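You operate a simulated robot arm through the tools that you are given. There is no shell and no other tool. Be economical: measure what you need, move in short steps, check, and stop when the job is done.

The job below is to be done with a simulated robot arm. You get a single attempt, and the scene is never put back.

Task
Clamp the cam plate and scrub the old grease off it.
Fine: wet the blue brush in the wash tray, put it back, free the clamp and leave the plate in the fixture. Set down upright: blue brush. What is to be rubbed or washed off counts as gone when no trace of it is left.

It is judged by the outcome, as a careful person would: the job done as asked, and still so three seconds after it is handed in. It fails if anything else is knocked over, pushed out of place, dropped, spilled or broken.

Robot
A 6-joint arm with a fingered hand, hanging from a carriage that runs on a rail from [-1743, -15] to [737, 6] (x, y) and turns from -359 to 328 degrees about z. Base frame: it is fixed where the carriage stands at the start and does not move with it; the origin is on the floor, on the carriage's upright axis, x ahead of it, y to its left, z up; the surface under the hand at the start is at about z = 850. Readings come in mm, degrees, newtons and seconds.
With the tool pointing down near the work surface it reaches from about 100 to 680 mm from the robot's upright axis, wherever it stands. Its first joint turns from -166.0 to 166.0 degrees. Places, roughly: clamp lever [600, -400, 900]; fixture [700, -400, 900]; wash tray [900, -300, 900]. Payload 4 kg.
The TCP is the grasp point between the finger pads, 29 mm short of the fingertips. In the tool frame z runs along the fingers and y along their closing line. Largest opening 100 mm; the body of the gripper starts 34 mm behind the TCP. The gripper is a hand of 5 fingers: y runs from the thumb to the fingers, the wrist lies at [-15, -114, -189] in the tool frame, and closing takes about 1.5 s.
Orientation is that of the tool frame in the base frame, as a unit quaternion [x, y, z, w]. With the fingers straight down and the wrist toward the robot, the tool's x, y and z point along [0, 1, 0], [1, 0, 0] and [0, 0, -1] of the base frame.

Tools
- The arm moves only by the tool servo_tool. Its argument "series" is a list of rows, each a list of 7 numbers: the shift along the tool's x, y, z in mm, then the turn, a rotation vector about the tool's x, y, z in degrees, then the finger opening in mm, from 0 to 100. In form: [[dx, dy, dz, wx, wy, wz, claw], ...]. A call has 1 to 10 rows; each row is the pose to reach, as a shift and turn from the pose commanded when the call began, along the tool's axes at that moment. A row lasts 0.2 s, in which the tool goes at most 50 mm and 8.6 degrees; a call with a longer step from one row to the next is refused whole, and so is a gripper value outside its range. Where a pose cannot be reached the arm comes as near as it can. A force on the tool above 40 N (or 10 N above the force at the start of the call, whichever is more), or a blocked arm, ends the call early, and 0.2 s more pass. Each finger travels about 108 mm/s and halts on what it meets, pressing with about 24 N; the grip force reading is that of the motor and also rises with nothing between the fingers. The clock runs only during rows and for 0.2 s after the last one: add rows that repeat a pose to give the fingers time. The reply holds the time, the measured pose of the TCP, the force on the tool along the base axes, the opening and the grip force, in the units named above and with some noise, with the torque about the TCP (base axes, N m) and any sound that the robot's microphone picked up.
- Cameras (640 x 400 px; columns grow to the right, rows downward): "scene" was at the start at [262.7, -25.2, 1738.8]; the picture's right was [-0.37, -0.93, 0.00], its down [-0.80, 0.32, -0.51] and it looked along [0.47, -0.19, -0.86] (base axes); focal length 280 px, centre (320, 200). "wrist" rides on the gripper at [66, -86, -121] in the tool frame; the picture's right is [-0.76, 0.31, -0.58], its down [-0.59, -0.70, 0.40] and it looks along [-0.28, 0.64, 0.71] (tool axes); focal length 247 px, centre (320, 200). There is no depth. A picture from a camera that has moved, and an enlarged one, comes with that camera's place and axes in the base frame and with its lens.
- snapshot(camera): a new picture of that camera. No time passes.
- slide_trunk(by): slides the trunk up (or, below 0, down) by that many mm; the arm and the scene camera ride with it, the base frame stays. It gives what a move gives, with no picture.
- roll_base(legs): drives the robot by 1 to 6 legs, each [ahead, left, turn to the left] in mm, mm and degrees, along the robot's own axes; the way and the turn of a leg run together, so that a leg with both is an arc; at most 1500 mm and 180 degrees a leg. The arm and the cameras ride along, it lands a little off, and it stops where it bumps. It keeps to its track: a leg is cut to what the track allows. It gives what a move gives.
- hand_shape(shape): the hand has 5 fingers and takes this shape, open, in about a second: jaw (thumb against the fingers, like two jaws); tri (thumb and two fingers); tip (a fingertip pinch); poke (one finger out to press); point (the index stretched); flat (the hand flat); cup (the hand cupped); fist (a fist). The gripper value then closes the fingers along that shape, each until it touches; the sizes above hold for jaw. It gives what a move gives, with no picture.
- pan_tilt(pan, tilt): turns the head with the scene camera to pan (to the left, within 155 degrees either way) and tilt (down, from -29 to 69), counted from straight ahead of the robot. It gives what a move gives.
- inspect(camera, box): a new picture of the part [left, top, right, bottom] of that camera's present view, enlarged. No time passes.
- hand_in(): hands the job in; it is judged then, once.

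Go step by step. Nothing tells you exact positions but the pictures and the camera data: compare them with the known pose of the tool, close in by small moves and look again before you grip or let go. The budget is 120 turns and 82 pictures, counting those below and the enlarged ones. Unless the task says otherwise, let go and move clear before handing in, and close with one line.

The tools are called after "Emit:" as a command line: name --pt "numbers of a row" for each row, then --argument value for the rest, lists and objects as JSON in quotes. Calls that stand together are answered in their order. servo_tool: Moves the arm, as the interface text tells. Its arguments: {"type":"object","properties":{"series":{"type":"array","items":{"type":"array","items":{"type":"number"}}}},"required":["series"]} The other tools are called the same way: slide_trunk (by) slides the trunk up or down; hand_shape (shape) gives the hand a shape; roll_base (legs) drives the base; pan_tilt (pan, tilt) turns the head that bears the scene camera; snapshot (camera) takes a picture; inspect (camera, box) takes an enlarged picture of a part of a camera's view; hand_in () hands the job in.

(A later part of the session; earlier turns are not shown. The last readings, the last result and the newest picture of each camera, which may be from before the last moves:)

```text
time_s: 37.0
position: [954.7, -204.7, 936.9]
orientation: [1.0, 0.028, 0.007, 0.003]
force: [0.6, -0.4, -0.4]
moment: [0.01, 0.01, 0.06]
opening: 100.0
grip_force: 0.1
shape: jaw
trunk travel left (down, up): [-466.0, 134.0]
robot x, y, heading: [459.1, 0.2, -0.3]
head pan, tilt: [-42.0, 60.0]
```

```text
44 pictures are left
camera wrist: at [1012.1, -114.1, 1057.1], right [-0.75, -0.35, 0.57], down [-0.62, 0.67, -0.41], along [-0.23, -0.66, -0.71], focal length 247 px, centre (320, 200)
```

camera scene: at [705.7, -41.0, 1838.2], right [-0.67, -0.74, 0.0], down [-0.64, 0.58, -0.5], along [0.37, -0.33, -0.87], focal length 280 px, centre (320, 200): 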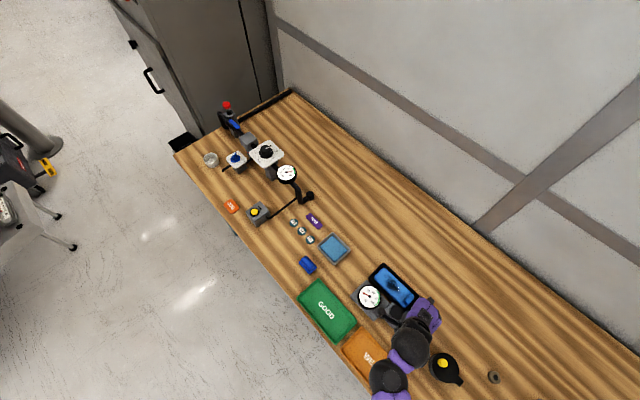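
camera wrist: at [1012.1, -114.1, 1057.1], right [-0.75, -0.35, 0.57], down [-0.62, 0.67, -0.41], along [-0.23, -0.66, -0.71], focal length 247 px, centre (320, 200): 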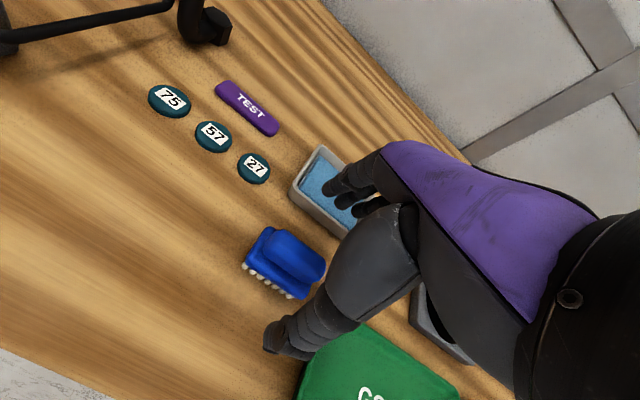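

Brush bar is at about (954,-208, ~888). I'll narrow the jaws to 70 (tray rim is close) and descend.

Emit:
servo_tool --pt "0 3 0 0 0 0 70" --pt "0 3 0 0 0 0 70" --pt "0 3 15 0 0 0 70" --pt "0 3 30 0 0 0 70" --pt "0 3 37 0 0 0 70" --pt "0 3 37 0 0 0 70"

Emit:
inspect --camera "wrist" --box '[220, 140, 420, 370]'

```text
time_s: 38.4
position: [955.6, -206.7, 898.4]
orientation: [1.0, 0.029, 0.008, 0.003]
force: [1.4, 0.2, 0.2]
moment: [0.0, -0.04, -0.01]
opening: 70.5
grip_force: 0.1
shape: jaw
trunk travel left (down, up): [-466.0, 134.0]
robot x, y, heading: [456.0, 6.0, 0.1]
head pan, tilt: [-42.0, 60.0]
```

```text
1.74 times, centred on (320, 255) of wrist
camera zoom: at [1012.8, -116.3, 1019.9], right [-0.75, -0.35, 0.57], down [-0.62, 0.67, -0.41], along [-0.23, -0.66, -0.71], focal length 430 px, centre (320, 104)
```

zoom: 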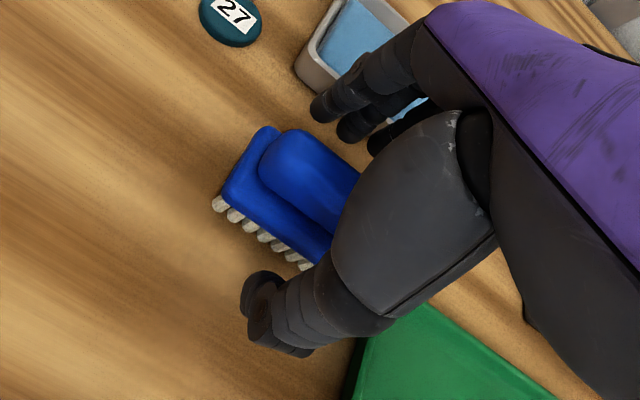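

The jaws straddle the brush. Closing.

Emit:
servo_tool --pt "0 0 0 0 0 0 45" --pt "0 0 0 0 0 0 20" --pt "0 0 0 0 0 0 0" --pt "0 0 0 0 0 0 0" --pt "0 0 0 0 0 0 0" --pt "0 0 0 0 0 0 0" --pt "0 0 0 0 0 0 0"

Emit:
inspect --camera "wrist" --box '[220, 140, 420, 370]'

```text
time_s: 40.0
position: [956.5, -206.7, 899.3]
orientation: [1.0, 0.029, 0.008, 0.003]
force: [-1.2, 1.4, 7.2]
moment: [0.03, 0.06, 0.02]
opening: 32.2
grip_force: 24.3
shape: jaw
trunk travel left (down, up): [-466.0, 134.0]
robot x, y, heading: [456.2, 2.2, 0.0]
head pan, tilt: [-42.0, 60.0]
```

```text
1.74 times, centred on (320, 255) of wrist
camera zoom: at [1013.1, -116.2, 1020.3], right [-0.75, -0.35, 0.57], down [-0.62, 0.67, -0.41], along [-0.23, -0.66, -0.71], focal length 430 px, centre (320, 104)
```

zoom: 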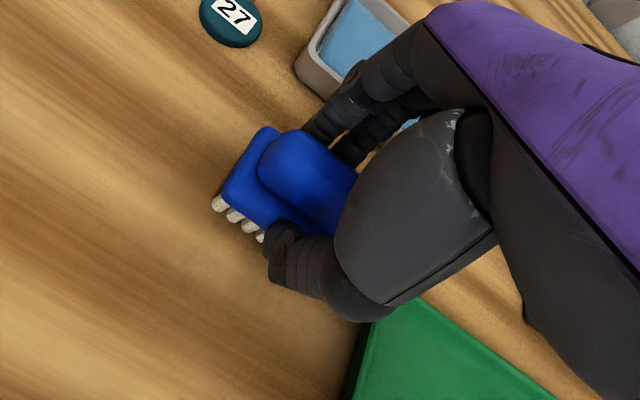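

Brush gripped (32 mm) at TCP (956.5,-206.7,899). Lift it and look.

Emit:
servo_tool --pt "0 0 -15 0 0 0 0" --pt "0 0 -40 0 0 0 0" --pt "0 0 -75 0 0 0 0" --pt "0 0 -75 0 0 0 0"

Emit:
snapshot --camera "wrist"

Emit:
inspect --camera "scene" --box '[280, 190, 400, 290]'

```text
time_s: 41.0
position: [954.5, -207.9, 974.7]
orientation: [1.0, 0.029, 0.007, 0.002]
force: [0.1, -0.6, -0.3]
moment: [-0.02, 0.01, 0.01]
opening: 28.7
grip_force: 23.7
shape: jaw
trunk travel left (down, up): [-466.0, 134.0]
robot x, y, heading: [457.0, 6.3, 0.1]
head pan, tilt: [-42.0, 60.0]
```

```text
41 pictures are left
camera wrist: at [1011.8, -117.6, 1095.2], right [-0.75, -0.35, 0.57], down [-0.62, 0.67, -0.41], along [-0.23, -0.66, -0.71], focal length 247 px, centre (320, 200)
```

wrist: 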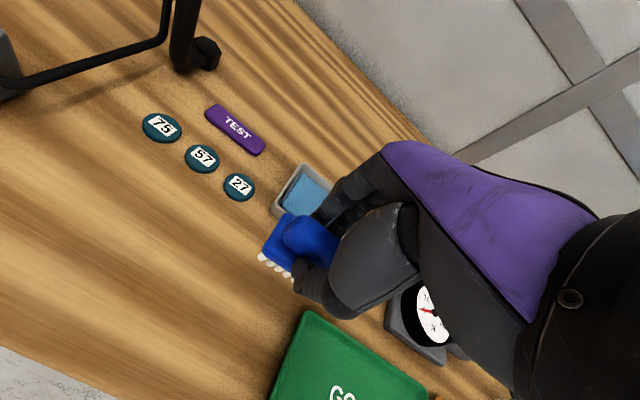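

```text
4.00 times, centred on (340, 240) of scene
camera zoom: at [705.7, -41.0, 1738.2], right [-0.67, -0.74, 0.0], down [-0.64, 0.58, -0.5], along [0.37, -0.33, -0.87], focal length 1121 px, centre (240, 40)
```

zoom: 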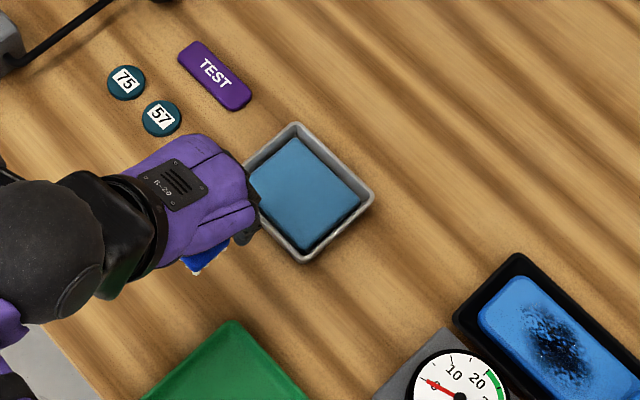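

Brush is held. Tray centre is about (936,-314); moving over it and lowering partway.

Emit:
servo_tool --pt "-8 35 0 0 0 0 0" --pt "-16 70 0 0 0 0 0" --pt "-25 105 0 0 0 0 0" --pt "-25 105 20 0 0 0 0" --pt "-25 105 40 0 0 0 0" --pt "-25 105 40 0 0 0 0"

Emit:
snapshot --camera "wrist"

Emit:
inspect --camera "scene" --box '[280, 190, 400, 290]'

```text
time_s: 42.4
position: [935.9, -315.1, 933.2]
orientation: [1.0, 0.03, 0.007, 0.003]
force: [-0.2, 0.3, -0.3]
moment: [-0.02, 0.01, 0.0]
opening: 28.8
grip_force: 23.9
shape: jaw
trunk travel left (down, up): [-466.0, 134.0]
robot x, y, heading: [455.1, 1.5, -0.1]
head pan, tilt: [-42.0, 60.0]
```

```text
39 pictures are left
camera wrist: at [992.8, -224.5, 1054.0], right [-0.75, -0.35, 0.57], down [-0.62, 0.67, -0.41], along [-0.23, -0.66, -0.71], focal length 247 px, centre (320, 200)
```

wrist: 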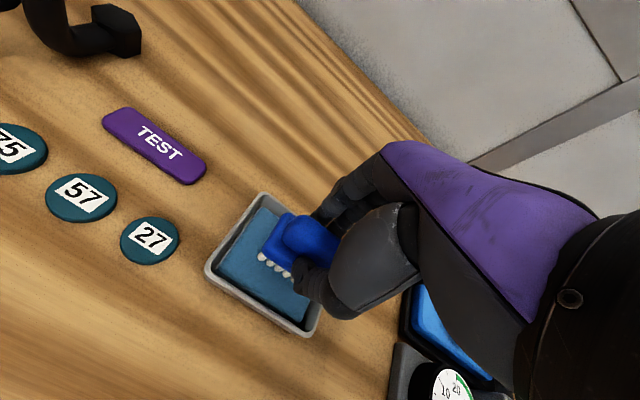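

```text
4.00 times, centred on (340, 240) of scene
camera zoom: at [705.6, -41.0, 1738.2], right [-0.67, -0.74, 0.0], down [-0.64, 0.58, -0.5], along [0.37, -0.33, -0.87], focal length 1121 px, centre (240, 40)
```

zoom: 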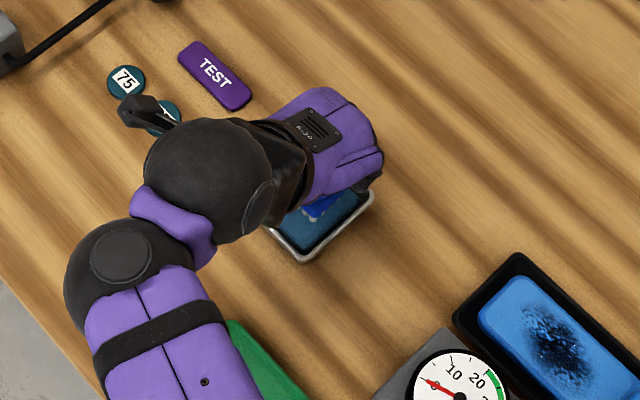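

Brush is over the tray. Lower gently into the water.

Emit:
servo_tool --pt "0 0 6 0 0 0 0" --pt "0 0 12 0 0 0 0" --pt "0 0 17 0 0 0 0" --pt "0 0 21 0 0 0 0" --pt "0 0 24 0 0 0 0" --pt "0 0 24 0 0 0 0"

Emit:
snapshot --camera "wrist"

```text
time_s: 43.5
position: [939.0, -316.9, 920.1]
orientation: [1.0, 0.026, 0.015, 0.006]
force: [-5.4, 2.6, 16.7]
moment: [0.28, 0.21, 0.01]
opening: 29.8
grip_force: 24.1
shape: jaw
trunk travel left (down, up): [-466.0, 134.0]
robot x, y, heading: [454.8, 4.3, -0.2]
head pan, tilt: [-42.0, 60.0]
stopped in row 5: the force on the tool passed its limit at 46 N (the readings are from after the stop); the commanded pose is now the measured one
```

```text
37 pictures are left
camera wrist: at [995.4, -225.9, 1041.0], right [-0.76, -0.34, 0.56], down [-0.61, 0.67, -0.42], along [-0.23, -0.66, -0.71], focal length 247 px, centre (320, 200)
```

wrist: 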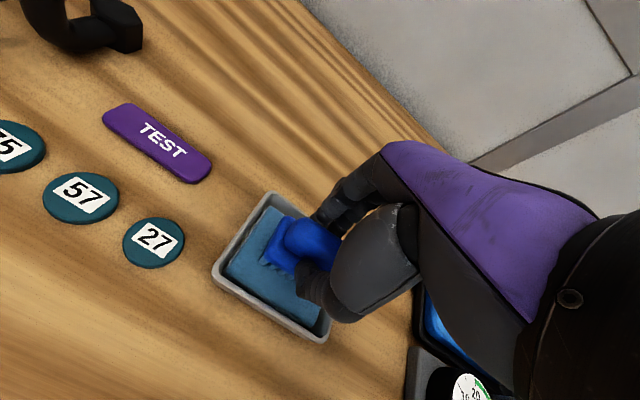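

Contact with the tray's wet pad. I'll ease the pressure, hold a moment, then lift and check the bristles.

Emit:
servo_tool --pt "0 0 0 0 0 0 0" --pt "0 0 -1 0 0 0 0" --pt "0 0 -1 0 0 0 0" --pt "0 0 -1 0 0 0 0" --pt "0 0 -10 0 0 0 0" --pt "0 0 -30 0 0 0 0" --pt "0 0 -55 0 0 0 0" --pt "0 0 -55 0 0 0 0"

Emit:
inspect --camera "wrist" --box '[190, 160, 350, 350]'

```text
time_s: 45.3
position: [937.5, -317.0, 973.1]
orientation: [1.0, 0.028, 0.012, 0.006]
force: [-0.4, -0.8, -0.7]
moment: [0.0, 0.01, 0.01]
opening: 28.8
grip_force: 24.5
shape: jaw
trunk travel left (down, up): [-466.0, 134.0]
robot x, y, heading: [453.6, -0.5, 0.1]
head pan, tilt: [-42.0, 60.0]
```

```text
2.11 times, centred on (270, 255) of wrist
camera zoom: at [993.3, -225.0, 1094.7], right [-0.75, -0.34, 0.56], down [-0.62, 0.67, -0.42], along [-0.23, -0.66, -0.71], focal length 520 px, centre (425, 84)
```

zoom: 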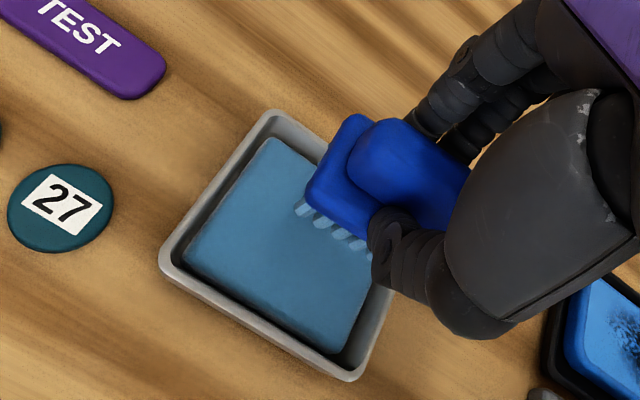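

Bristles are wet. Grease spans about x 673–751 around (713,-374); moving above it.

Emit:
servo_tool --pt "-38 7 -5 0 0 0 0" --pt "-76 14 -5 0 0 0 0" --pt "-114 22 -5 0 0 0 0" --pt "-152 30 -5 0 0 0 0" --pt "-190 37 -5 0 0 0 0" --pt "-228 44 0 0 0 0 0" --pt "-228 44 25 0 0 0 0" --pt "-228 44 25 0 0 0 0"

Emit:
snapshot --camera "wrist"

Emit:
inspect --camera "scene" --box '[340, 220, 480, 330]'

```text
time_s: 47.1
position: [709.7, -371.4, 941.8]
orientation: [1.0, 0.027, 0.012, 0.005]
force: [-0.3, -0.6, -0.3]
moment: [0.01, -0.01, 0.0]
opening: 28.5
grip_force: 23.8
shape: jaw
trunk travel left (down, up): [-466.0, 134.0]
robot x, y, heading: [452.7, 1.8, -0.1]
head pan, tilt: [-42.0, 60.0]
```

```text
35 pictures are left
camera wrist: at [766.4, -280.4, 1064.3], right [-0.75, -0.34, 0.56], down [-0.62, 0.67, -0.42], along [-0.23, -0.66, -0.71], focal length 247 px, centre (320, 200)
```

wrist: 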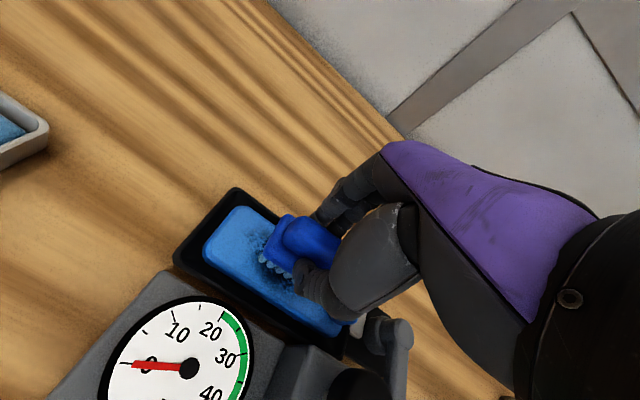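

```text
3.64 times, centred on (410, 275) of scene
camera zoom: at [705.4, -41.0, 1738.2], right [-0.67, -0.74, 0.0], down [-0.64, 0.58, -0.5], along [0.37, -0.33, -0.87], focal length 1019 px, centre (-7, -73)
```

zoom: 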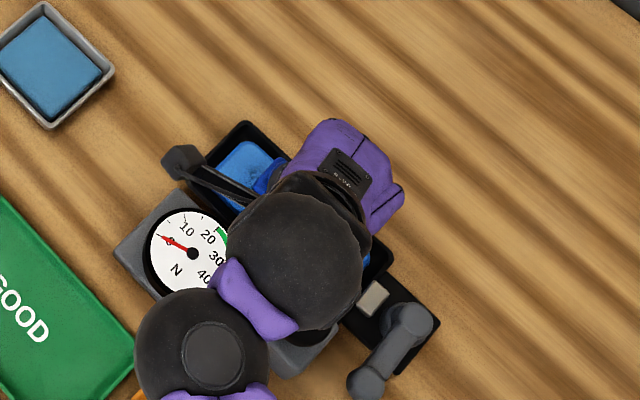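

Brush over the grease; now lower slowly until it touches, watching the force and the gauge.

Emit:
servo_tool --pt "2 1 5 0 0 0 0" --pt "2 1 9 0 0 0 0" --pt "2 1 12 0 0 0 0" --pt "2 1 14 0 0 0 0" --pt "2 1 16 0 0 0 0" --pt "2 1 18 0 0 0 0"

```text
time_s: 48.5
position: [715.8, -373.2, 924.8]
orientation: [1.0, 0.027, 0.012, 0.005]
force: [0.6, -0.3, -0.7]
moment: [0.0, 0.03, -0.01]
opening: 28.9
grip_force: 24.0
shape: jaw
trunk travel left (down, up): [-466.0, 134.0]
robot x, y, heading: [455.9, 6.0, 0.2]
head pan, tilt: [-42.0, 60.0]
```

Emit:
servo_tool --pt "0 0 2 0 0 0 0" --pt "0 0 4 0 0 0 0" --pt "0 0 6 0 0 0 0" --pt "0 0 8 0 0 0 0" --pt "0 0 9 0 0 0 0" --pt "0 0 10 0 0 0 0"

Emit:
snapshot --camera "wrist"

```text
time_s: 49.4
position: [717.0, -376.6, 923.3]
orientation: [0.999, 0.026, 0.017, 0.011]
force: [-3.5, 4.6, 16.0]
moment: [0.41, 0.15, -0.03]
opening: 29.8
grip_force: 23.9
shape: jaw
trunk travel left (down, up): [-466.0, 134.0]
robot x, y, heading: [455.0, 3.7, 0.3]
head pan, tilt: [-42.0, 60.0]
stopped in row 4: the force on the tool passed its limit at 43 N (the readings are from after the stop); the commanded pose is now the measured one
```

```text
33 pictures are left
camera wrist: at [773.4, -285.1, 1044.6], right [-0.76, -0.33, 0.56], down [-0.61, 0.66, -0.43], along [-0.23, -0.67, -0.71], focal length 247 px, centre (320, 200)
```

wrist: 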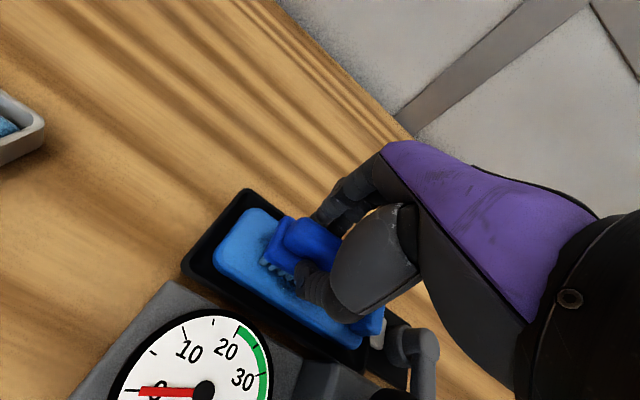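

Contact on the plate (~16 N). I'll scrub with short strokes along x at this pressure and check.

Emit:
servo_tool --pt "8 0 1 0 0 0 0" --pt "16 0 1 0 0 0 0" --pt "8 0 1 0 0 0 0" --pt "0 0 1 0 0 0 0" --pt "-8 0 1 0 0 0 0" --pt "-16 0 1 0 0 0 0" --pt "-24 0 1 0 0 0 0" --pt "-16 0 1 0 0 0 0" --pt "-8 0 1 0 0 0 0" --pt "0 0 1 0 0 0 0"

Emit:
inspect --camera "wrist" --box '[160, 170, 400, 370]'

```text
time_s: 51.6
position: [715.8, -378.8, 922.4]
orientation: [0.999, 0.026, 0.016, 0.01]
force: [-7.8, -2.2, 28.2]
moment: [-0.24, 0.3, -0.08]
opening: 30.6
grip_force: 23.7
shape: jaw
trunk travel left (down, up): [-466.0, 134.0]
robot x, y, heading: [450.7, 3.1, -0.0]
head pan, tilt: [-42.0, 60.0]
```

```text
2.00 times, centred on (280, 270) of wrist
camera zoom: at [772.5, -287.2, 1043.8], right [-0.76, -0.34, 0.56], down [-0.61, 0.66, -0.43], along [-0.23, -0.67, -0.71], focal length 494 px, centre (400, 60)
```

zoom: 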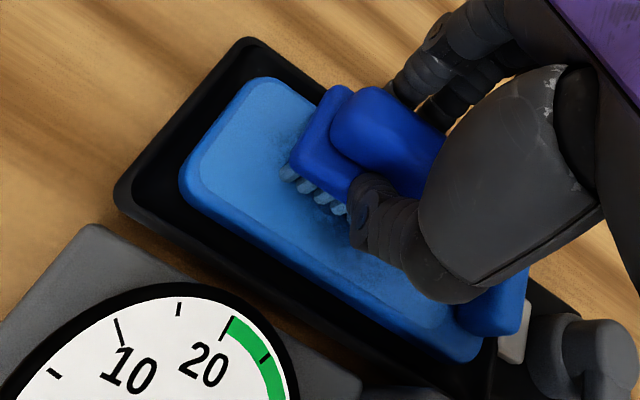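

The grease is fading. Continue with strokes at different y offsets.

Emit:
servo_tool --pt "8 -6 0 0 0 0 0" --pt "16 -10 0 0 0 0 0" --pt "24 -10 0 0 0 0 0" --pt "12 -10 0 0 0 0 0" --pt "0 -10 0 0 0 0 0" --pt "-12 -10 0 0 0 0 0" --pt "-24 -10 0 0 0 0 0" --pt "-12 -10 0 0 0 0 0" --pt "0 -10 0 0 0 0 0" --pt "12 -10 0 0 0 0 0"

Emit:
servo_tool --pt "12 6 0 0 0 0 0" --pt "8 12 0 0 0 0 0" --pt "0 14 0 0 0 0 0" --pt "-12 14 0 0 0 0 0" --pt "-24 14 0 0 0 0 0" --pt "-36 14 0 0 0 0 0" --pt "-24 14 0 0 0 0 0" --pt "-12 14 0 0 0 0 0" --pt "0 14 0 0 0 0 0" --pt "12 14 0 0 0 0 0"

Emit:
inspect --camera "wrist" --box '[160, 170, 400, 370]'

```text
time_s: 53.4
position: [697.9, -370.5, 923.7]
orientation: [0.999, 0.023, 0.018, 0.014]
force: [-1.7, 1.3, 11.7]
moment: [0.06, 0.09, -0.04]
opening: 29.6
grip_force: 23.7
shape: jaw
trunk travel left (down, up): [-466.0, 134.0]
robot x, y, heading: [454.2, 5.5, -0.1]
head pan, tilt: [-42.0, 60.0]
stopped in row 8: the force on the tool passed its limit at 43 N (the readings are from after the stop); the commanded pose is now the measured one
```

```text
time_s: 55.6
position: [710.6, -383.6, 924.9]
orientation: [1.0, 0.023, 0.017, 0.012]
force: [-3.5, -2.9, 20.4]
moment: [-0.39, 0.26, -0.02]
opening: 30.7
grip_force: 24.2
shape: jaw
trunk travel left (down, up): [-466.0, 134.0]
robot x, y, heading: [455.9, 2.5, 0.1]
head pan, tilt: [-42.0, 60.0]
```

```text
2.00 times, centred on (280, 270) of wrist
camera zoom: at [767.2, -291.2, 1044.5], right [-0.76, -0.33, 0.56], down [-0.61, 0.66, -0.43], along [-0.23, -0.67, -0.71], focal length 494 px, centre (400, 60)
```

zoom: 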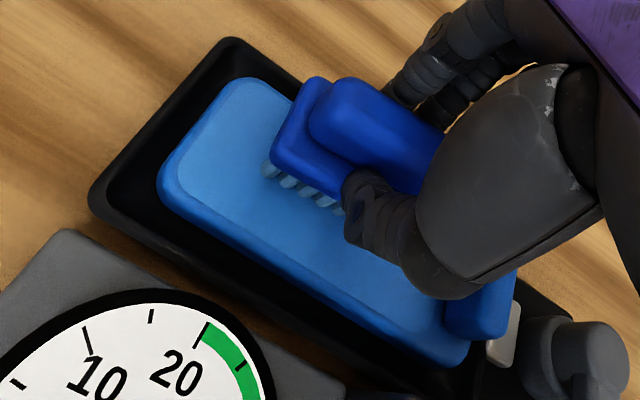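

Visible area looks clean. Lift the brush and shift aside to check the whole plate.

Emit:
servo_tool --pt "0 0 -15 0 0 0 0" --pt "0 0 -40 0 0 0 0" --pt "35 0 -50 0 0 0 0" --pt "75 -10 -50 0 0 0 0" --pt "115 -30 -50 0 0 0 0" --pt "155 -60 -50 0 0 0 0" --pt "195 -90 -50 0 0 0 0" --pt "195 -90 -50 0 0 0 0"

Emit:
inspect --camera "scene" --box '[360, 230, 450, 310]'

Emit:
snapshot --camera "wrist"

```text
time_s: 57.4
position: [899.9, -280.8, 979.2]
orientation: [0.999, 0.024, 0.017, 0.011]
force: [0.2, 0.5, -0.3]
moment: [-0.01, -0.02, 0.02]
opening: 29.4
grip_force: 24.0
shape: jaw
trunk travel left (down, up): [-466.0, 134.0]
robot x, y, heading: [455.8, 4.1, -0.3]
head pan, tilt: [-42.0, 60.0]
```

```text
5.00 times, centred on (405, 270) of scene
camera zoom: at [705.3, -41.0, 1738.2], right [-0.67, -0.74, 0.0], down [-0.64, 0.58, -0.5], along [0.37, -0.33, -0.87], focal length 1402 px, centre (-105, -150)
```

zoom: 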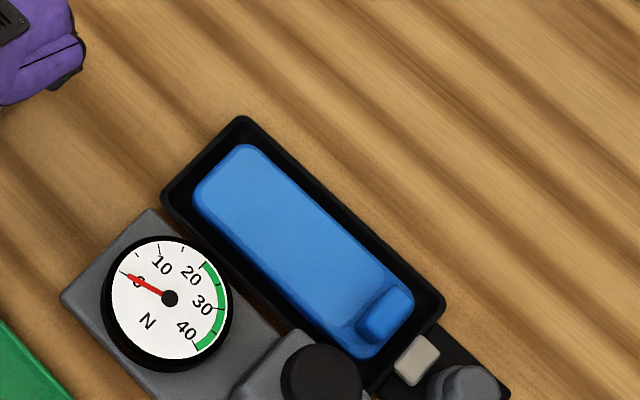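

```text
29 pictures are left
camera wrist: at [956.6, -188.4, 1099.9], right [-0.76, -0.33, 0.56], down [-0.61, 0.67, -0.43], along [-0.23, -0.67, -0.71], focal length 247 px, centre (320, 200)
```

wrist: 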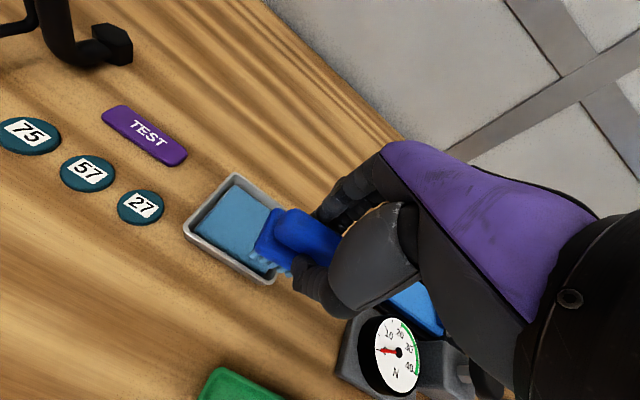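

The plate is clean. Now return the brush to its place at (955,-207), descending carefully.

Emit:
servo_tool --pt "20 -24 0 0 0 0 0" --pt "40 -48 0 0 0 0 0" --pt "57 -72 0 0 0 0 0" --pt "57 -72 25 0 0 0 0" --pt "57 -72 50 0 0 0 0" --pt "57 -72 60 0 0 0 0" --pt "57 -72 60 0 0 0 0"

Emit:
snapshot --camera "wrist"

```text
time_s: 59.0
position: [955.3, -210.2, 918.5]
orientation: [1.0, 0.024, 0.016, 0.011]
force: [-0.5, -0.2, -0.3]
moment: [-0.01, 0.03, -0.01]
opening: 29.3
grip_force: 24.0
shape: jaw
trunk travel left (down, up): [-466.0, 134.0]
robot x, y, heading: [457.0, 6.3, 0.0]
head pan, tilt: [-42.0, 60.0]
```

```text
28 pictures are left
camera wrist: at [1011.4, -116.6, 1038.7], right [-0.76, -0.33, 0.56], down [-0.61, 0.67, -0.43], along [-0.23, -0.67, -0.71], focal length 247 px, centre (320, 200)
```

wrist: 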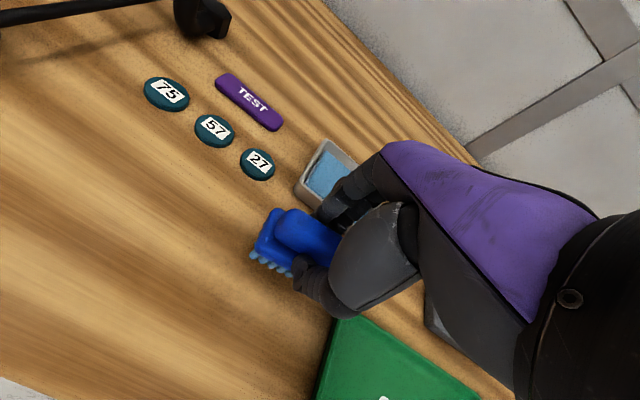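

Lower in fine steps until the bristles touch the bench.

Emit:
servo_tool --pt "0 -2 4 0 0 0 0" --pt "0 -3 8 0 0 0 0" --pt "0 -3 11 0 0 0 0" --pt "0 -3 13 0 0 0 0" --pt "0 -3 15 0 0 0 0"

```text
time_s: 60.2
position: [956.0, -207.5, 903.4]
orientation: [0.999, 0.024, 0.018, 0.012]
force: [-2.5, 0.3, 8.2]
moment: [-0.13, 0.1, -0.03]
opening: 29.3
grip_force: 24.3
shape: jaw
trunk travel left (down, up): [-466.0, 134.0]
robot x, y, heading: [453.6, 2.2, -0.4]
head pan, tilt: [-42.0, 60.0]
```

The brush touches the bench (8 N). Release slowly.

Emit:
servo_tool --pt "0 0 0 0 0 0 28" --pt "0 0 0 0 0 0 36" --pt "0 0 0 0 0 0 45" --pt "0 0 0 0 0 0 55" --pt "0 0 0 0 0 0 65" --pt "0 0 0 0 0 0 68" --pt "0 0 0 0 0 0 68"

Emit:
inspect --camera "wrist" --box '[220, 140, 420, 370]'

```text
time_s: 61.8
position: [955.8, -205.9, 902.9]
orientation: [0.999, 0.025, 0.017, 0.011]
force: [1.3, 0.4, -0.1]
moment: [0.01, 0.0, 0.01]
opening: 67.7
grip_force: 0.0
shape: jaw
trunk travel left (down, up): [-466.0, 134.0]
robot x, y, heading: [457.7, 5.3, -0.2]
head pan, tilt: [-42.0, 60.0]
```

```text
1.74 times, centred on (320, 255) of wrist
camera zoom: at [1011.6, -114.1, 1023.5], right [-0.76, -0.33, 0.56], down [-0.61, 0.67, -0.43], along [-0.23, -0.67, -0.71], focal length 430 px, centre (320, 104)
```

zoom: 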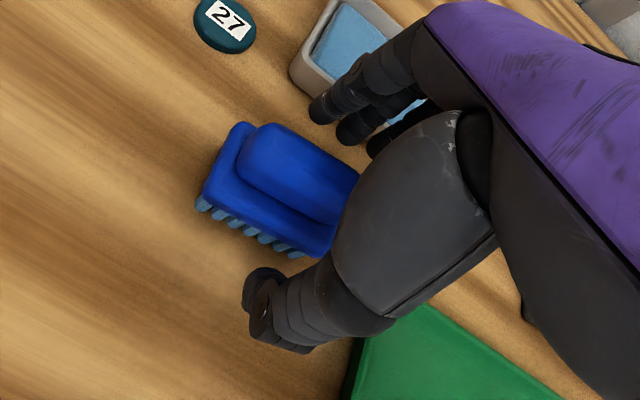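

Brush stands upright in its place. Lift clear and drive the carriage back for better reach to the lever.

Emit:
servo_tool --pt "0 0 -20 0 0 0 68" --pt "0 0 -60 0 0 0 80" --pt "0 0 -100 0 0 0 80" --pt "-30 0 -140 0 0 0 80" --pt "-70 0 -160 0 0 0 80"

Emit:
roll_base --legs '[[-150, 0, 0]]'

Emit:
pan_tilt --pan -40 --tilt 60

Emit:
snapshot --camera "scene"

```text
time_s: 63.0
position: [921.1, -241.0, 988.5]
orientation: [0.999, 0.024, 0.017, 0.011]
force: [0.7, 1.0, 0.2]
moment: [-0.05, 0.06, -0.04]
opening: 79.8
grip_force: 0.1
shape: jaw
out of reach, approached as far as the arm can: row 3, 4, 5
trunk travel left (down, up): [-466.0, 134.0]
robot x, y, heading: [454.1, 1.7, -0.3]
head pan, tilt: [-42.0, 60.0]
```

```text
time_s: 64.4
position: [771.3, -241.7, 988.1]
orientation: [0.999, 0.027, 0.017, 0.01]
force: [-0.1, 0.0, 0.5]
moment: [0.0, 0.03, 0.02]
opening: 79.8
grip_force: 0.1
shape: jaw
trunk travel left (down, up): [-466.0, 134.0]
robot x, y, heading: [310.1, 1.6, 0.2]
head pan, tilt: [-42.0, 60.0]
```

```text
time_s: 65.0
position: [771.6, -241.9, 988.6]
orientation: [0.999, 0.026, 0.018, 0.011]
force: [-0.8, 0.6, 0.0]
moment: [0.0, 0.01, 0.0]
opening: 80.0
grip_force: 0.1
shape: jaw
trunk travel left (down, up): [-466.0, 134.0]
robot x, y, heading: [301.8, 1.8, 0.5]
head pan, tilt: [-40.0, 60.0]
```

```text
26 pictures are left
camera scene: at [557.5, -39.6, 1738.2], right [-0.64, -0.77, 0.0], down [-0.66, 0.56, -0.5], along [0.38, -0.32, -0.87], focal length 280 px, centre (320, 200)
```

scene: 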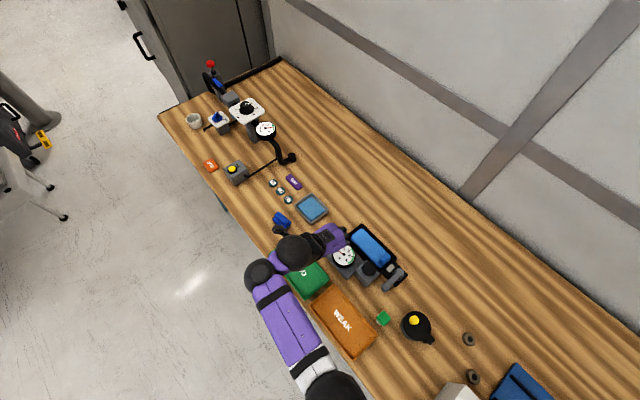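

Raise the trunk a little for headroom, straighten the tilt, then move above the lever turning the hand as when I released it.

Emit:
slide_trunk --by 80

Emit:
servo_tool --pt "-20 10 0 1.2 -2.06 0 60" --pt "-50 20 0 1.2 -2.06 0 40" --pt "-90 40 0 1.2 -2.06 0 30" --pt "-130 60 0 1.2 -2.06 0 30" --pt "-165 80 0 1.2 -2.06 0 30"

Emit:
servo_tool --pt "0 0 0 0 0 8 30" --pt "0 0 0 0 0 16 30" --pt "0 0 0 0 0 24 30" --pt "0 0 0 0 0 32 30" --pt "0 0 0 0 0 40 30" --pt "0 0 0 0 0 48 30" --pt "0 0 0 0 0 56 30" --pt "0 0 0 0 0 64 30" --pt "0 0 0 0 0 72 30" --pt "0 0 0 0 0 80 30"

Emit:
snapshot --camera "wrist"

```text
time_s: 66.2
position: [772.0, -240.4, 1068.1]
orientation: [0.999, 0.026, 0.017, 0.011]
force: [-0.1, -0.3, -0.2]
moment: [-0.02, -0.04, 0.03]
opening: 80.0
grip_force: 0.0
shape: jaw
trunk travel left (down, up): [-546.0, 54.0]
robot x, y, heading: [307.0, 0.4, 0.4]
head pan, tilt: [-40.0, 60.0]
```

```text
time_s: 67.4
position: [610.4, -329.6, 1068.3]
orientation: [1.0, 0.026, -0.001, 0.001]
force: [0.3, 0.5, -0.2]
moment: [0.0, 0.03, -0.01]
opening: 30.4
grip_force: 0.0
shape: jaw
out of reach, approached as far as the arm can: row 1, 2, 3
trunk travel left (down, up): [-546.0, 54.0]
robot x, y, heading: [304.1, 2.9, 0.3]
head pan, tilt: [-40.0, 60.0]
```

```text
time_s: 69.6
position: [650.5, -344.0, 1066.2]
orientation: [0.793, -0.609, 0.009, -0.011]
force: [1.1, -0.8, -0.7]
moment: [0.0, 0.04, 0.02]
opening: 30.5
grip_force: 0.1
shape: jaw
out of reach, approached as far as the arm can: row 1, 2, 3, 4, 5, 6, 7, 8, 9, 10
trunk travel left (down, up): [-546.0, 54.0]
robot x, y, heading: [302.9, 3.9, 0.5]
head pan, tilt: [-40.0, 60.0]
```

```text
25 pictures are left
camera wrist: at [745.8, -385.7, 1189.1], right [-0.51, 0.65, 0.57], down [0.54, 0.75, -0.38], along [-0.67, 0.11, -0.73], focal length 247 px, centre (320, 200)
```

wrist: 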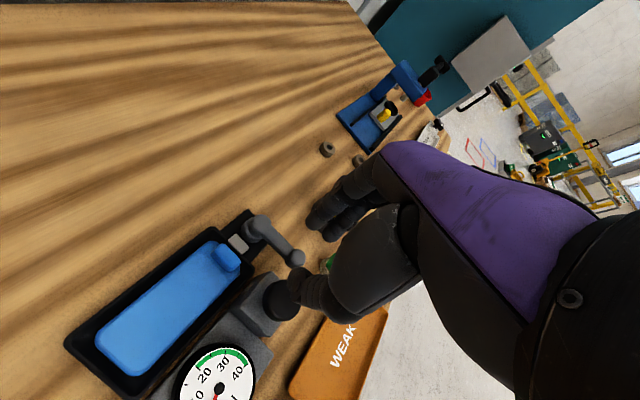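

Emit:
servo_tool --pt "0 0 30 0 0 6 30" --pt "-10 13 60 0 0 12 30" --pt "-20 26 76 0 0 17 30" --pt "-30 40 76 0 0 17 30" --pt "-38 52 76 0 0 17 30" --pt "-38 52 76 0 0 17 30"

Emit:
snapshot --camera "wrist"

Emit:
inspect --camera "scene" --box '[340, 220, 430, 310]'

```text
time_s: 71.0
position: [585.2, -313.8, 993.1]
orientation: [-0.682, 0.732, -0.002, 0.001]
force: [0.2, 0.7, -0.5]
moment: [-0.01, 0.03, 0.01]
opening: 30.2
grip_force: 0.1
shape: jaw
out of reach, approached as far as the arm can: row 1, 2, 3, 4, 5, 6
trunk travel left (down, up): [-546.0, 54.0]
robot x, y, heading: [306.2, -0.2, 0.5]
head pan, tilt: [-40.0, 60.0]
```

```text
24 pictures are left
camera wrist: at [664.9, -384.3, 1113.4], right [-0.26, 0.78, 0.57], down [0.74, 0.54, -0.4], along [-0.62, 0.32, -0.72], focal length 247 px, centre (320, 200)
```

wrist: 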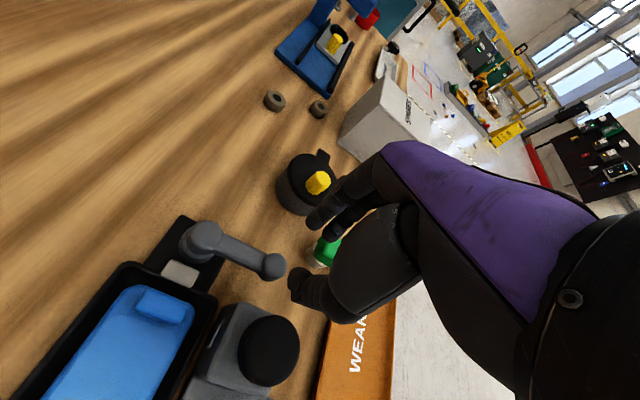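

```text
4.44 times, centred on (385, 265) of scene
camera zoom: at [557.5, -39.6, 1818.2], right [-0.64, -0.77, 0.0], down [-0.66, 0.55, -0.5], along [0.38, -0.32, -0.87], focal length 1246 px, centre (31, -89)
```

zoom: 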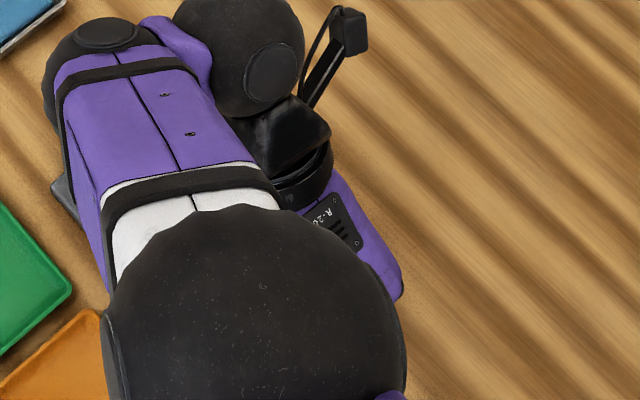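

Knob at about (577,-309), lever along +y. Align and descend with the jaws at 30 mm.

Emit:
servo_tool --pt "4 2 15 0 0 0 32" --pt "8 4 35 0 0 0 32" --pt "8 4 50 0 0 0 32" --pt "8 4 50 0 0 0 32"

Emit:
snapshot --camera "wrist"

```text
time_s: 72.0
position: [565.8, -309.7, 952.2]
orientation: [-0.682, 0.731, -0.003, 0.0]
force: [-0.3, 0.4, -0.7]
moment: [0.0, 0.05, -0.02]
opening: 31.5
grip_force: 0.0
shape: jaw
out of reach, approached as far as the arm can: row 1, 2, 3, 4
trunk travel left (down, up): [-546.0, 54.0]
robot x, y, heading: [303.8, 1.5, 0.3]
head pan, tilt: [-40.0, 60.0]
```

```text
22 pictures are left
camera wrist: at [646.4, -379.2, 1073.0], right [-0.26, 0.78, 0.57], down [0.74, 0.54, -0.4], along [-0.62, 0.32, -0.72], focal length 247 px, centre (320, 200)
```

wrist: 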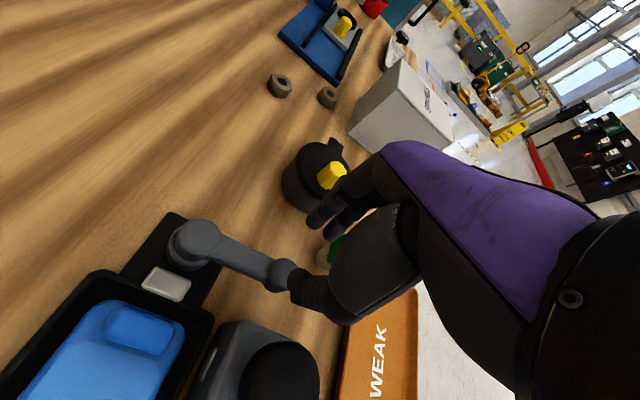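

Now the low side is out of reach; I'll realign higher, lower the trunk, and then descend.

Emit:
servo_tool --pt "6 -8 -22 0 0 0 32" --pt "11 -15 -45 0 0 0 32" --pt "11 -15 -45 0 0 0 32"

Emit:
slide_trunk --by -40

```text
time_s: 72.8
position: [580.2, -319.4, 998.3]
orientation: [-0.682, 0.732, -0.002, -0.001]
force: [-0.7, 0.1, -0.9]
moment: [0.01, 0.01, 0.0]
opening: 31.5
grip_force: 0.1
shape: jaw
trunk travel left (down, up): [-546.0, 54.0]
robot x, y, heading: [307.4, 2.9, -0.1]
head pan, tilt: [-40.0, 60.0]
```

```text
time_s: 73.6
position: [581.4, -321.3, 958.0]
orientation: [-0.682, 0.731, -0.001, -0.001]
force: [-0.1, 0.6, 0.2]
moment: [0.01, 0.02, 0.02]
opening: 31.9
grip_force: 0.0
shape: jaw
trunk travel left (down, up): [-506.0, 94.0]
robot x, y, heading: [304.1, 1.7, 0.1]
head pan, tilt: [-40.0, 60.0]
```

Emit:
servo_tool --pt "0 0 7 0 0 0 32" --pt "0 0 7 0 0 0 32"

Emit:
snapshot --camera "wrist"

```text
time_s: 74.2
position: [579.2, -321.5, 948.5]
orientation: [-0.682, 0.731, -0.002, 0.0]
force: [0.6, -0.2, 0.1]
moment: [-0.04, -0.03, 0.04]
opening: 31.6
grip_force: 0.1
shape: jaw
trunk travel left (down, up): [-506.0, 94.0]
robot x, y, heading: [306.7, -0.8, 0.3]
head pan, tilt: [-40.0, 60.0]
```

```text
21 pictures are left
camera wrist: at [659.3, -391.1, 1071.6], right [-0.26, 0.78, 0.57], down [0.74, 0.54, -0.4], along [-0.62, 0.32, -0.72], focal length 247 px, centre (320, 200)
```

wrist: 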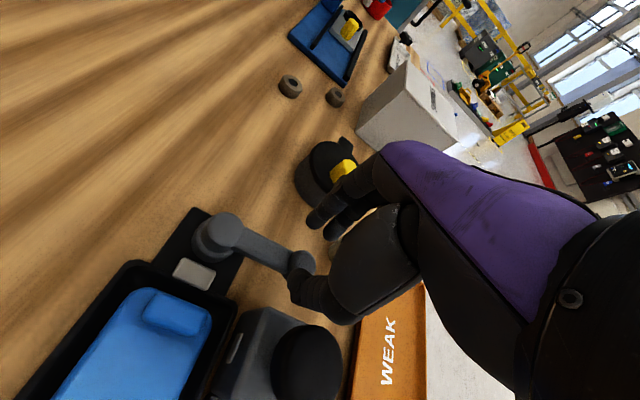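

Emit:
servo_tool --pt "0 2 10 0 0 0 34" --pt "0 2 20 0 0 0 34" --pt "0 2 32 0 0 0 34" --pt "0 2 44 0 0 0 34" --pt "0 2 44 0 0 0 34"

Emit:
snapshot --camera "wrist"

```text
time_s: 75.4
position: [566.9, -312.3, 915.4]
orientation: [-0.683, 0.731, -0.003, -0.001]
force: [1.6, 0.0, 1.6]
moment: [0.01, -0.03, 0.01]
opening: 34.6
grip_force: 0.0
shape: jaw
out of reach, approached as far as the arm can: row 2, 3, 4, 5
trunk travel left (down, up): [-506.0, 94.0]
robot x, y, heading: [303.7, 4.4, 0.3]
head pan, tilt: [-40.0, 60.0]
```

```text
20 pictures are left
camera wrist: at [646.8, -382.3, 1035.8], right [-0.26, 0.78, 0.57], down [0.74, 0.54, -0.4], along [-0.62, 0.32, -0.72], focal length 247 px, centre (320, 200)
```

wrist: 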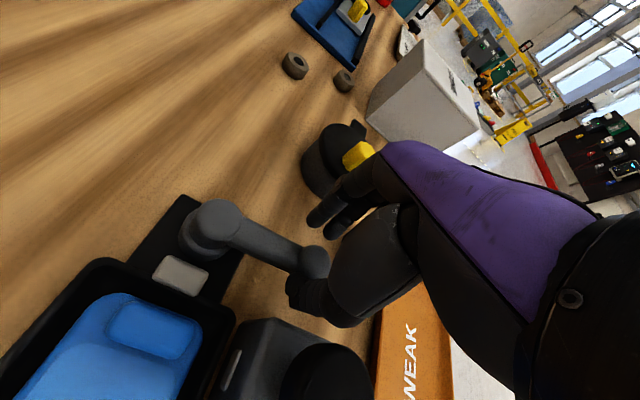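

Reach pulled it sideways; I'll go up, realign, lower the trunk 45 mm straight down, then finish.

Emit:
servo_tool --pt "0 0 -20 0 0 0 34" --pt "4 -6 -35 0 0 0 34" --pt "8 -12 -38 0 0 0 34" --pt "8 -12 -38 0 0 0 34"

Emit:
slide_trunk --by -40

Emit:
snapshot --camera "wrist"

```text
time_s: 76.4
position: [578.2, -320.9, 953.0]
orientation: [-0.682, 0.732, -0.001, -0.002]
force: [-0.7, 0.0, 0.3]
moment: [-0.01, 0.01, 0.04]
opening: 33.7
grip_force: 0.0
shape: jaw
trunk travel left (down, up): [-506.0, 94.0]
robot x, y, heading: [304.9, 1.9, 0.3]
head pan, tilt: [-40.0, 60.0]
```

```text
time_s: 77.2
position: [578.1, -320.4, 913.0]
orientation: [-0.682, 0.731, -0.001, -0.001]
force: [-1.2, -0.4, 0.5]
moment: [-0.01, 0.01, -0.02]
opening: 32.7
grip_force: 0.1
shape: jaw
trunk travel left (down, up): [-466.0, 134.0]
robot x, y, heading: [307.0, 6.2, 0.3]
head pan, tilt: [-40.0, 60.0]
```

```text
19 pictures are left
camera wrist: at [658.5, -391.0, 1032.9], right [-0.25, 0.78, 0.57], down [0.74, 0.54, -0.4], along [-0.62, 0.33, -0.71], focal length 247 px, centre (320, 200)
```

wrist: 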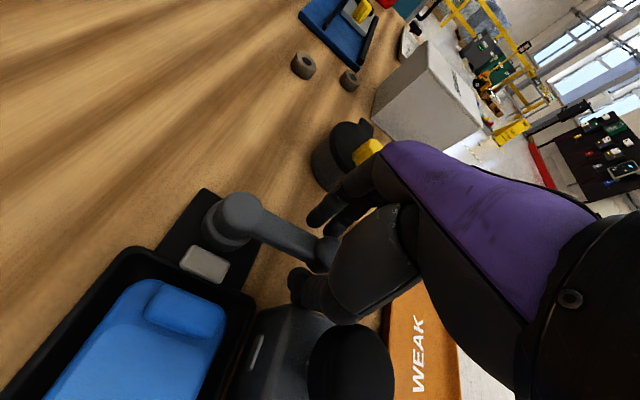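

The lever is between thumb and fingers. Down the last bit, then close.

Emit:
servo_tool --pt "0 0 5 0 0 0 33" --pt "0 0 11 0 0 0 33" --pt "0 0 11 0 0 0 15" --pt "0 0 11 0 0 0 0" --pt "0 0 11 0 0 0 0" --pt "0 0 11 0 0 0 0" --pt "0 0 11 0 0 0 0"

Emit:
snapshot --camera "wrist"

```text
time_s: 78.8
position: [578.5, -318.7, 901.8]
orientation: [-0.682, 0.731, -0.003, 0.0]
force: [2.5, -2.2, -13.8]
moment: [-0.03, -0.03, 0.09]
opening: 12.0
grip_force: 23.5
shape: jaw
trunk travel left (down, up): [-466.0, 134.0]
robot x, y, heading: [305.2, 3.1, 0.2]
head pan, tilt: [-40.0, 60.0]
```

```text
18 pictures are left
camera wrist: at [657.5, -389.2, 1022.9], right [-0.26, 0.78, 0.57], down [0.74, 0.54, -0.4], along [-0.62, 0.32, -0.72], focal length 247 px, centre (320, 200)
```

wrist: 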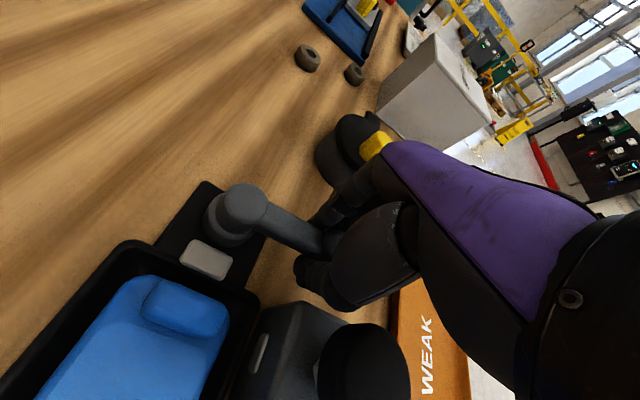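

Gripped. Swing the lever back toward -x along the arc.

Emit:
servo_tool --pt "0.3 5.9 0 0 0 -6 0" --pt "1.2 11.6 0 0 0 -12 0" --pt "2.7 17.3 0 0 0 -18 0" --pt "4.8 22.8 0 0 0 -24 0" --pt "7.5 28 0 0 0 -30 0" --pt "10.7 32.9 0 0 0 -36 0" --pt "14.4 37.5 0 0 0 -42 0" --pt "18.5 41.6 0 0 0 -48 0"

```text
time_s: 80.0
position: [562.0, -334.1, 880.8]
orientation: [0.843, -0.537, -0.001, 0.001]
force: [-7.3, 19.4, 21.0]
moment: [0.22, 0.1, -0.23]
opening: 11.8
grip_force: 24.2
shape: jaw
out of reach, approached as far as the arm can: row 2, 3, 4, 5, 6
trunk travel left (down, up): [-466.0, 134.0]
robot x, y, heading: [304.3, -1.0, 0.2]
head pan, tilt: [-40.0, 60.0]
stopped in row 6: the force on the tool passed its limit at 43 N (the readings are from after the stop); the commanded pose is now the measured one
```

The arm runs out of reach here (partway, ~64° left). I'll release, rise with the trunk, and return the carriage to the earlier position where the entire arc worked.

Emit:
servo_tool --pt "0 0 -5 0 0 0 20" --pt "0 0 -10 0 0 0 36" --pt "0 0 -10 0 0 0 36" --pt "0 0 -10 0 0 0 36"

Emit:
snapshot --camera "wrist"

```text
time_s: 81.0
position: [567.8, -342.0, 884.7]
orientation: [0.843, -0.537, 0.001, 0.003]
force: [0.3, 0.5, 0.3]
moment: [0.01, 0.01, 0.01]
opening: 35.6
grip_force: 0.1
shape: jaw
out of reach, approached as far as the arm can: row 1, 2, 3, 4
trunk travel left (down, up): [-466.0, 134.0]
robot x, y, heading: [304.4, 4.0, 0.1]
head pan, tilt: [-40.0, 60.0]
```

```text
17 pictures are left
camera wrist: at [672.5, -363.6, 1005.6], right [-0.6, 0.56, 0.57], down [0.39, 0.83, -0.4], along [-0.7, -0.02, -0.71], focal length 247 px, centre (320, 200)
```

wrist: 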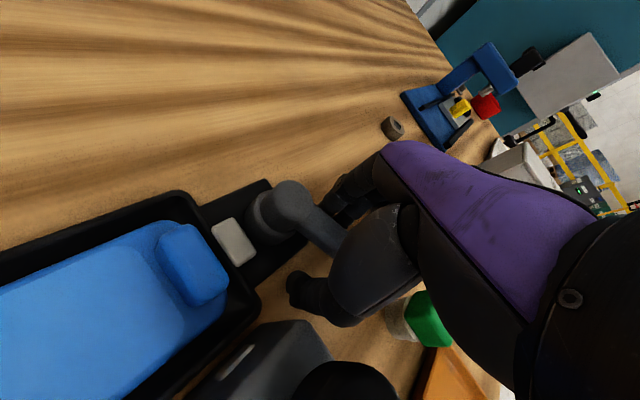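

Free of load; rise straight up with the trunk and drive ahead.

Emit:
slide_trunk --by 100

Emit:
roll_base --legs '[[150, 0, 0]]'

Emit:
snapshot --camera "wrist"

```text
time_s: 82.4
position: [567.2, -341.7, 984.3]
orientation: [0.844, -0.536, 0.001, 0.002]
force: [-0.1, 0.7, -0.4]
moment: [0.0, -0.01, -0.01]
opening: 35.7
grip_force: 0.0
shape: jaw
trunk travel left (down, up): [-566.0, 34.0]
robot x, y, heading: [302.7, 6.9, 0.3]
head pan, tilt: [-40.0, 60.0]
```

```text
time_s: 83.8
position: [717.2, -340.8, 984.6]
orientation: [0.844, -0.536, 0.001, 0.002]
force: [0.1, 0.4, -0.8]
moment: [0.02, 0.0, -0.02]
opening: 35.7
grip_force: 0.1
shape: jaw
trunk travel left (down, up): [-566.0, 34.0]
robot x, y, heading: [455.9, 8.7, 0.2]
head pan, tilt: [-40.0, 60.0]
```

```text
16 pictures are left
camera wrist: at [822.2, -361.6, 1105.1], right [-0.6, 0.56, 0.58], down [0.39, 0.83, -0.4], along [-0.7, -0.02, -0.71], focal length 247 px, centre (320, 200)
```

wrist: 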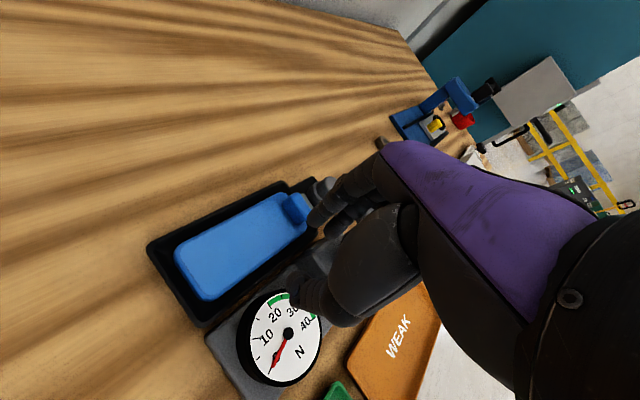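

Plate is still seated and clean. Move back above the lever at ~(556,-326).

Emit:
servo_tool --pt "-20 35 0 0 0 0 40" --pt "-41 70 0 0 0 0 40" --pt "-62 105 0 0 0 0 40" --pt "-82 139 5 0 0 0 40" --pt "-82 139 15 0 0 0 40" --pt "-82 139 15 0 0 0 40"

Emit:
snapshot --camera "wrist"

```text
time_s: 85.2
position: [558.0, -342.3, 942.2]
orientation: [0.844, -0.536, 0.0, 0.002]
force: [0.4, -0.9, 0.3]
moment: [-0.01, 0.01, 0.0]
opening: 39.7
grip_force: 0.0
shape: jaw
out of reach, approached as far as the arm can: row 1, 2, 3, 4, 5, 6
trunk travel left (down, up): [-566.0, 34.0]
robot x, y, heading: [453.9, 6.6, 0.1]
head pan, tilt: [-40.0, 60.0]
```

```text
15 pictures are left
camera wrist: at [661.9, -363.8, 1063.2], right [-0.6, 0.56, 0.58], down [0.39, 0.83, -0.4], along [-0.7, -0.02, -0.71], focal length 247 px, centre (320, 200)
```

wrist: 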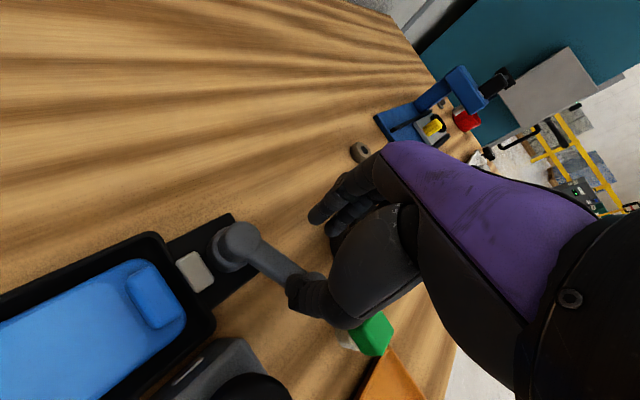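

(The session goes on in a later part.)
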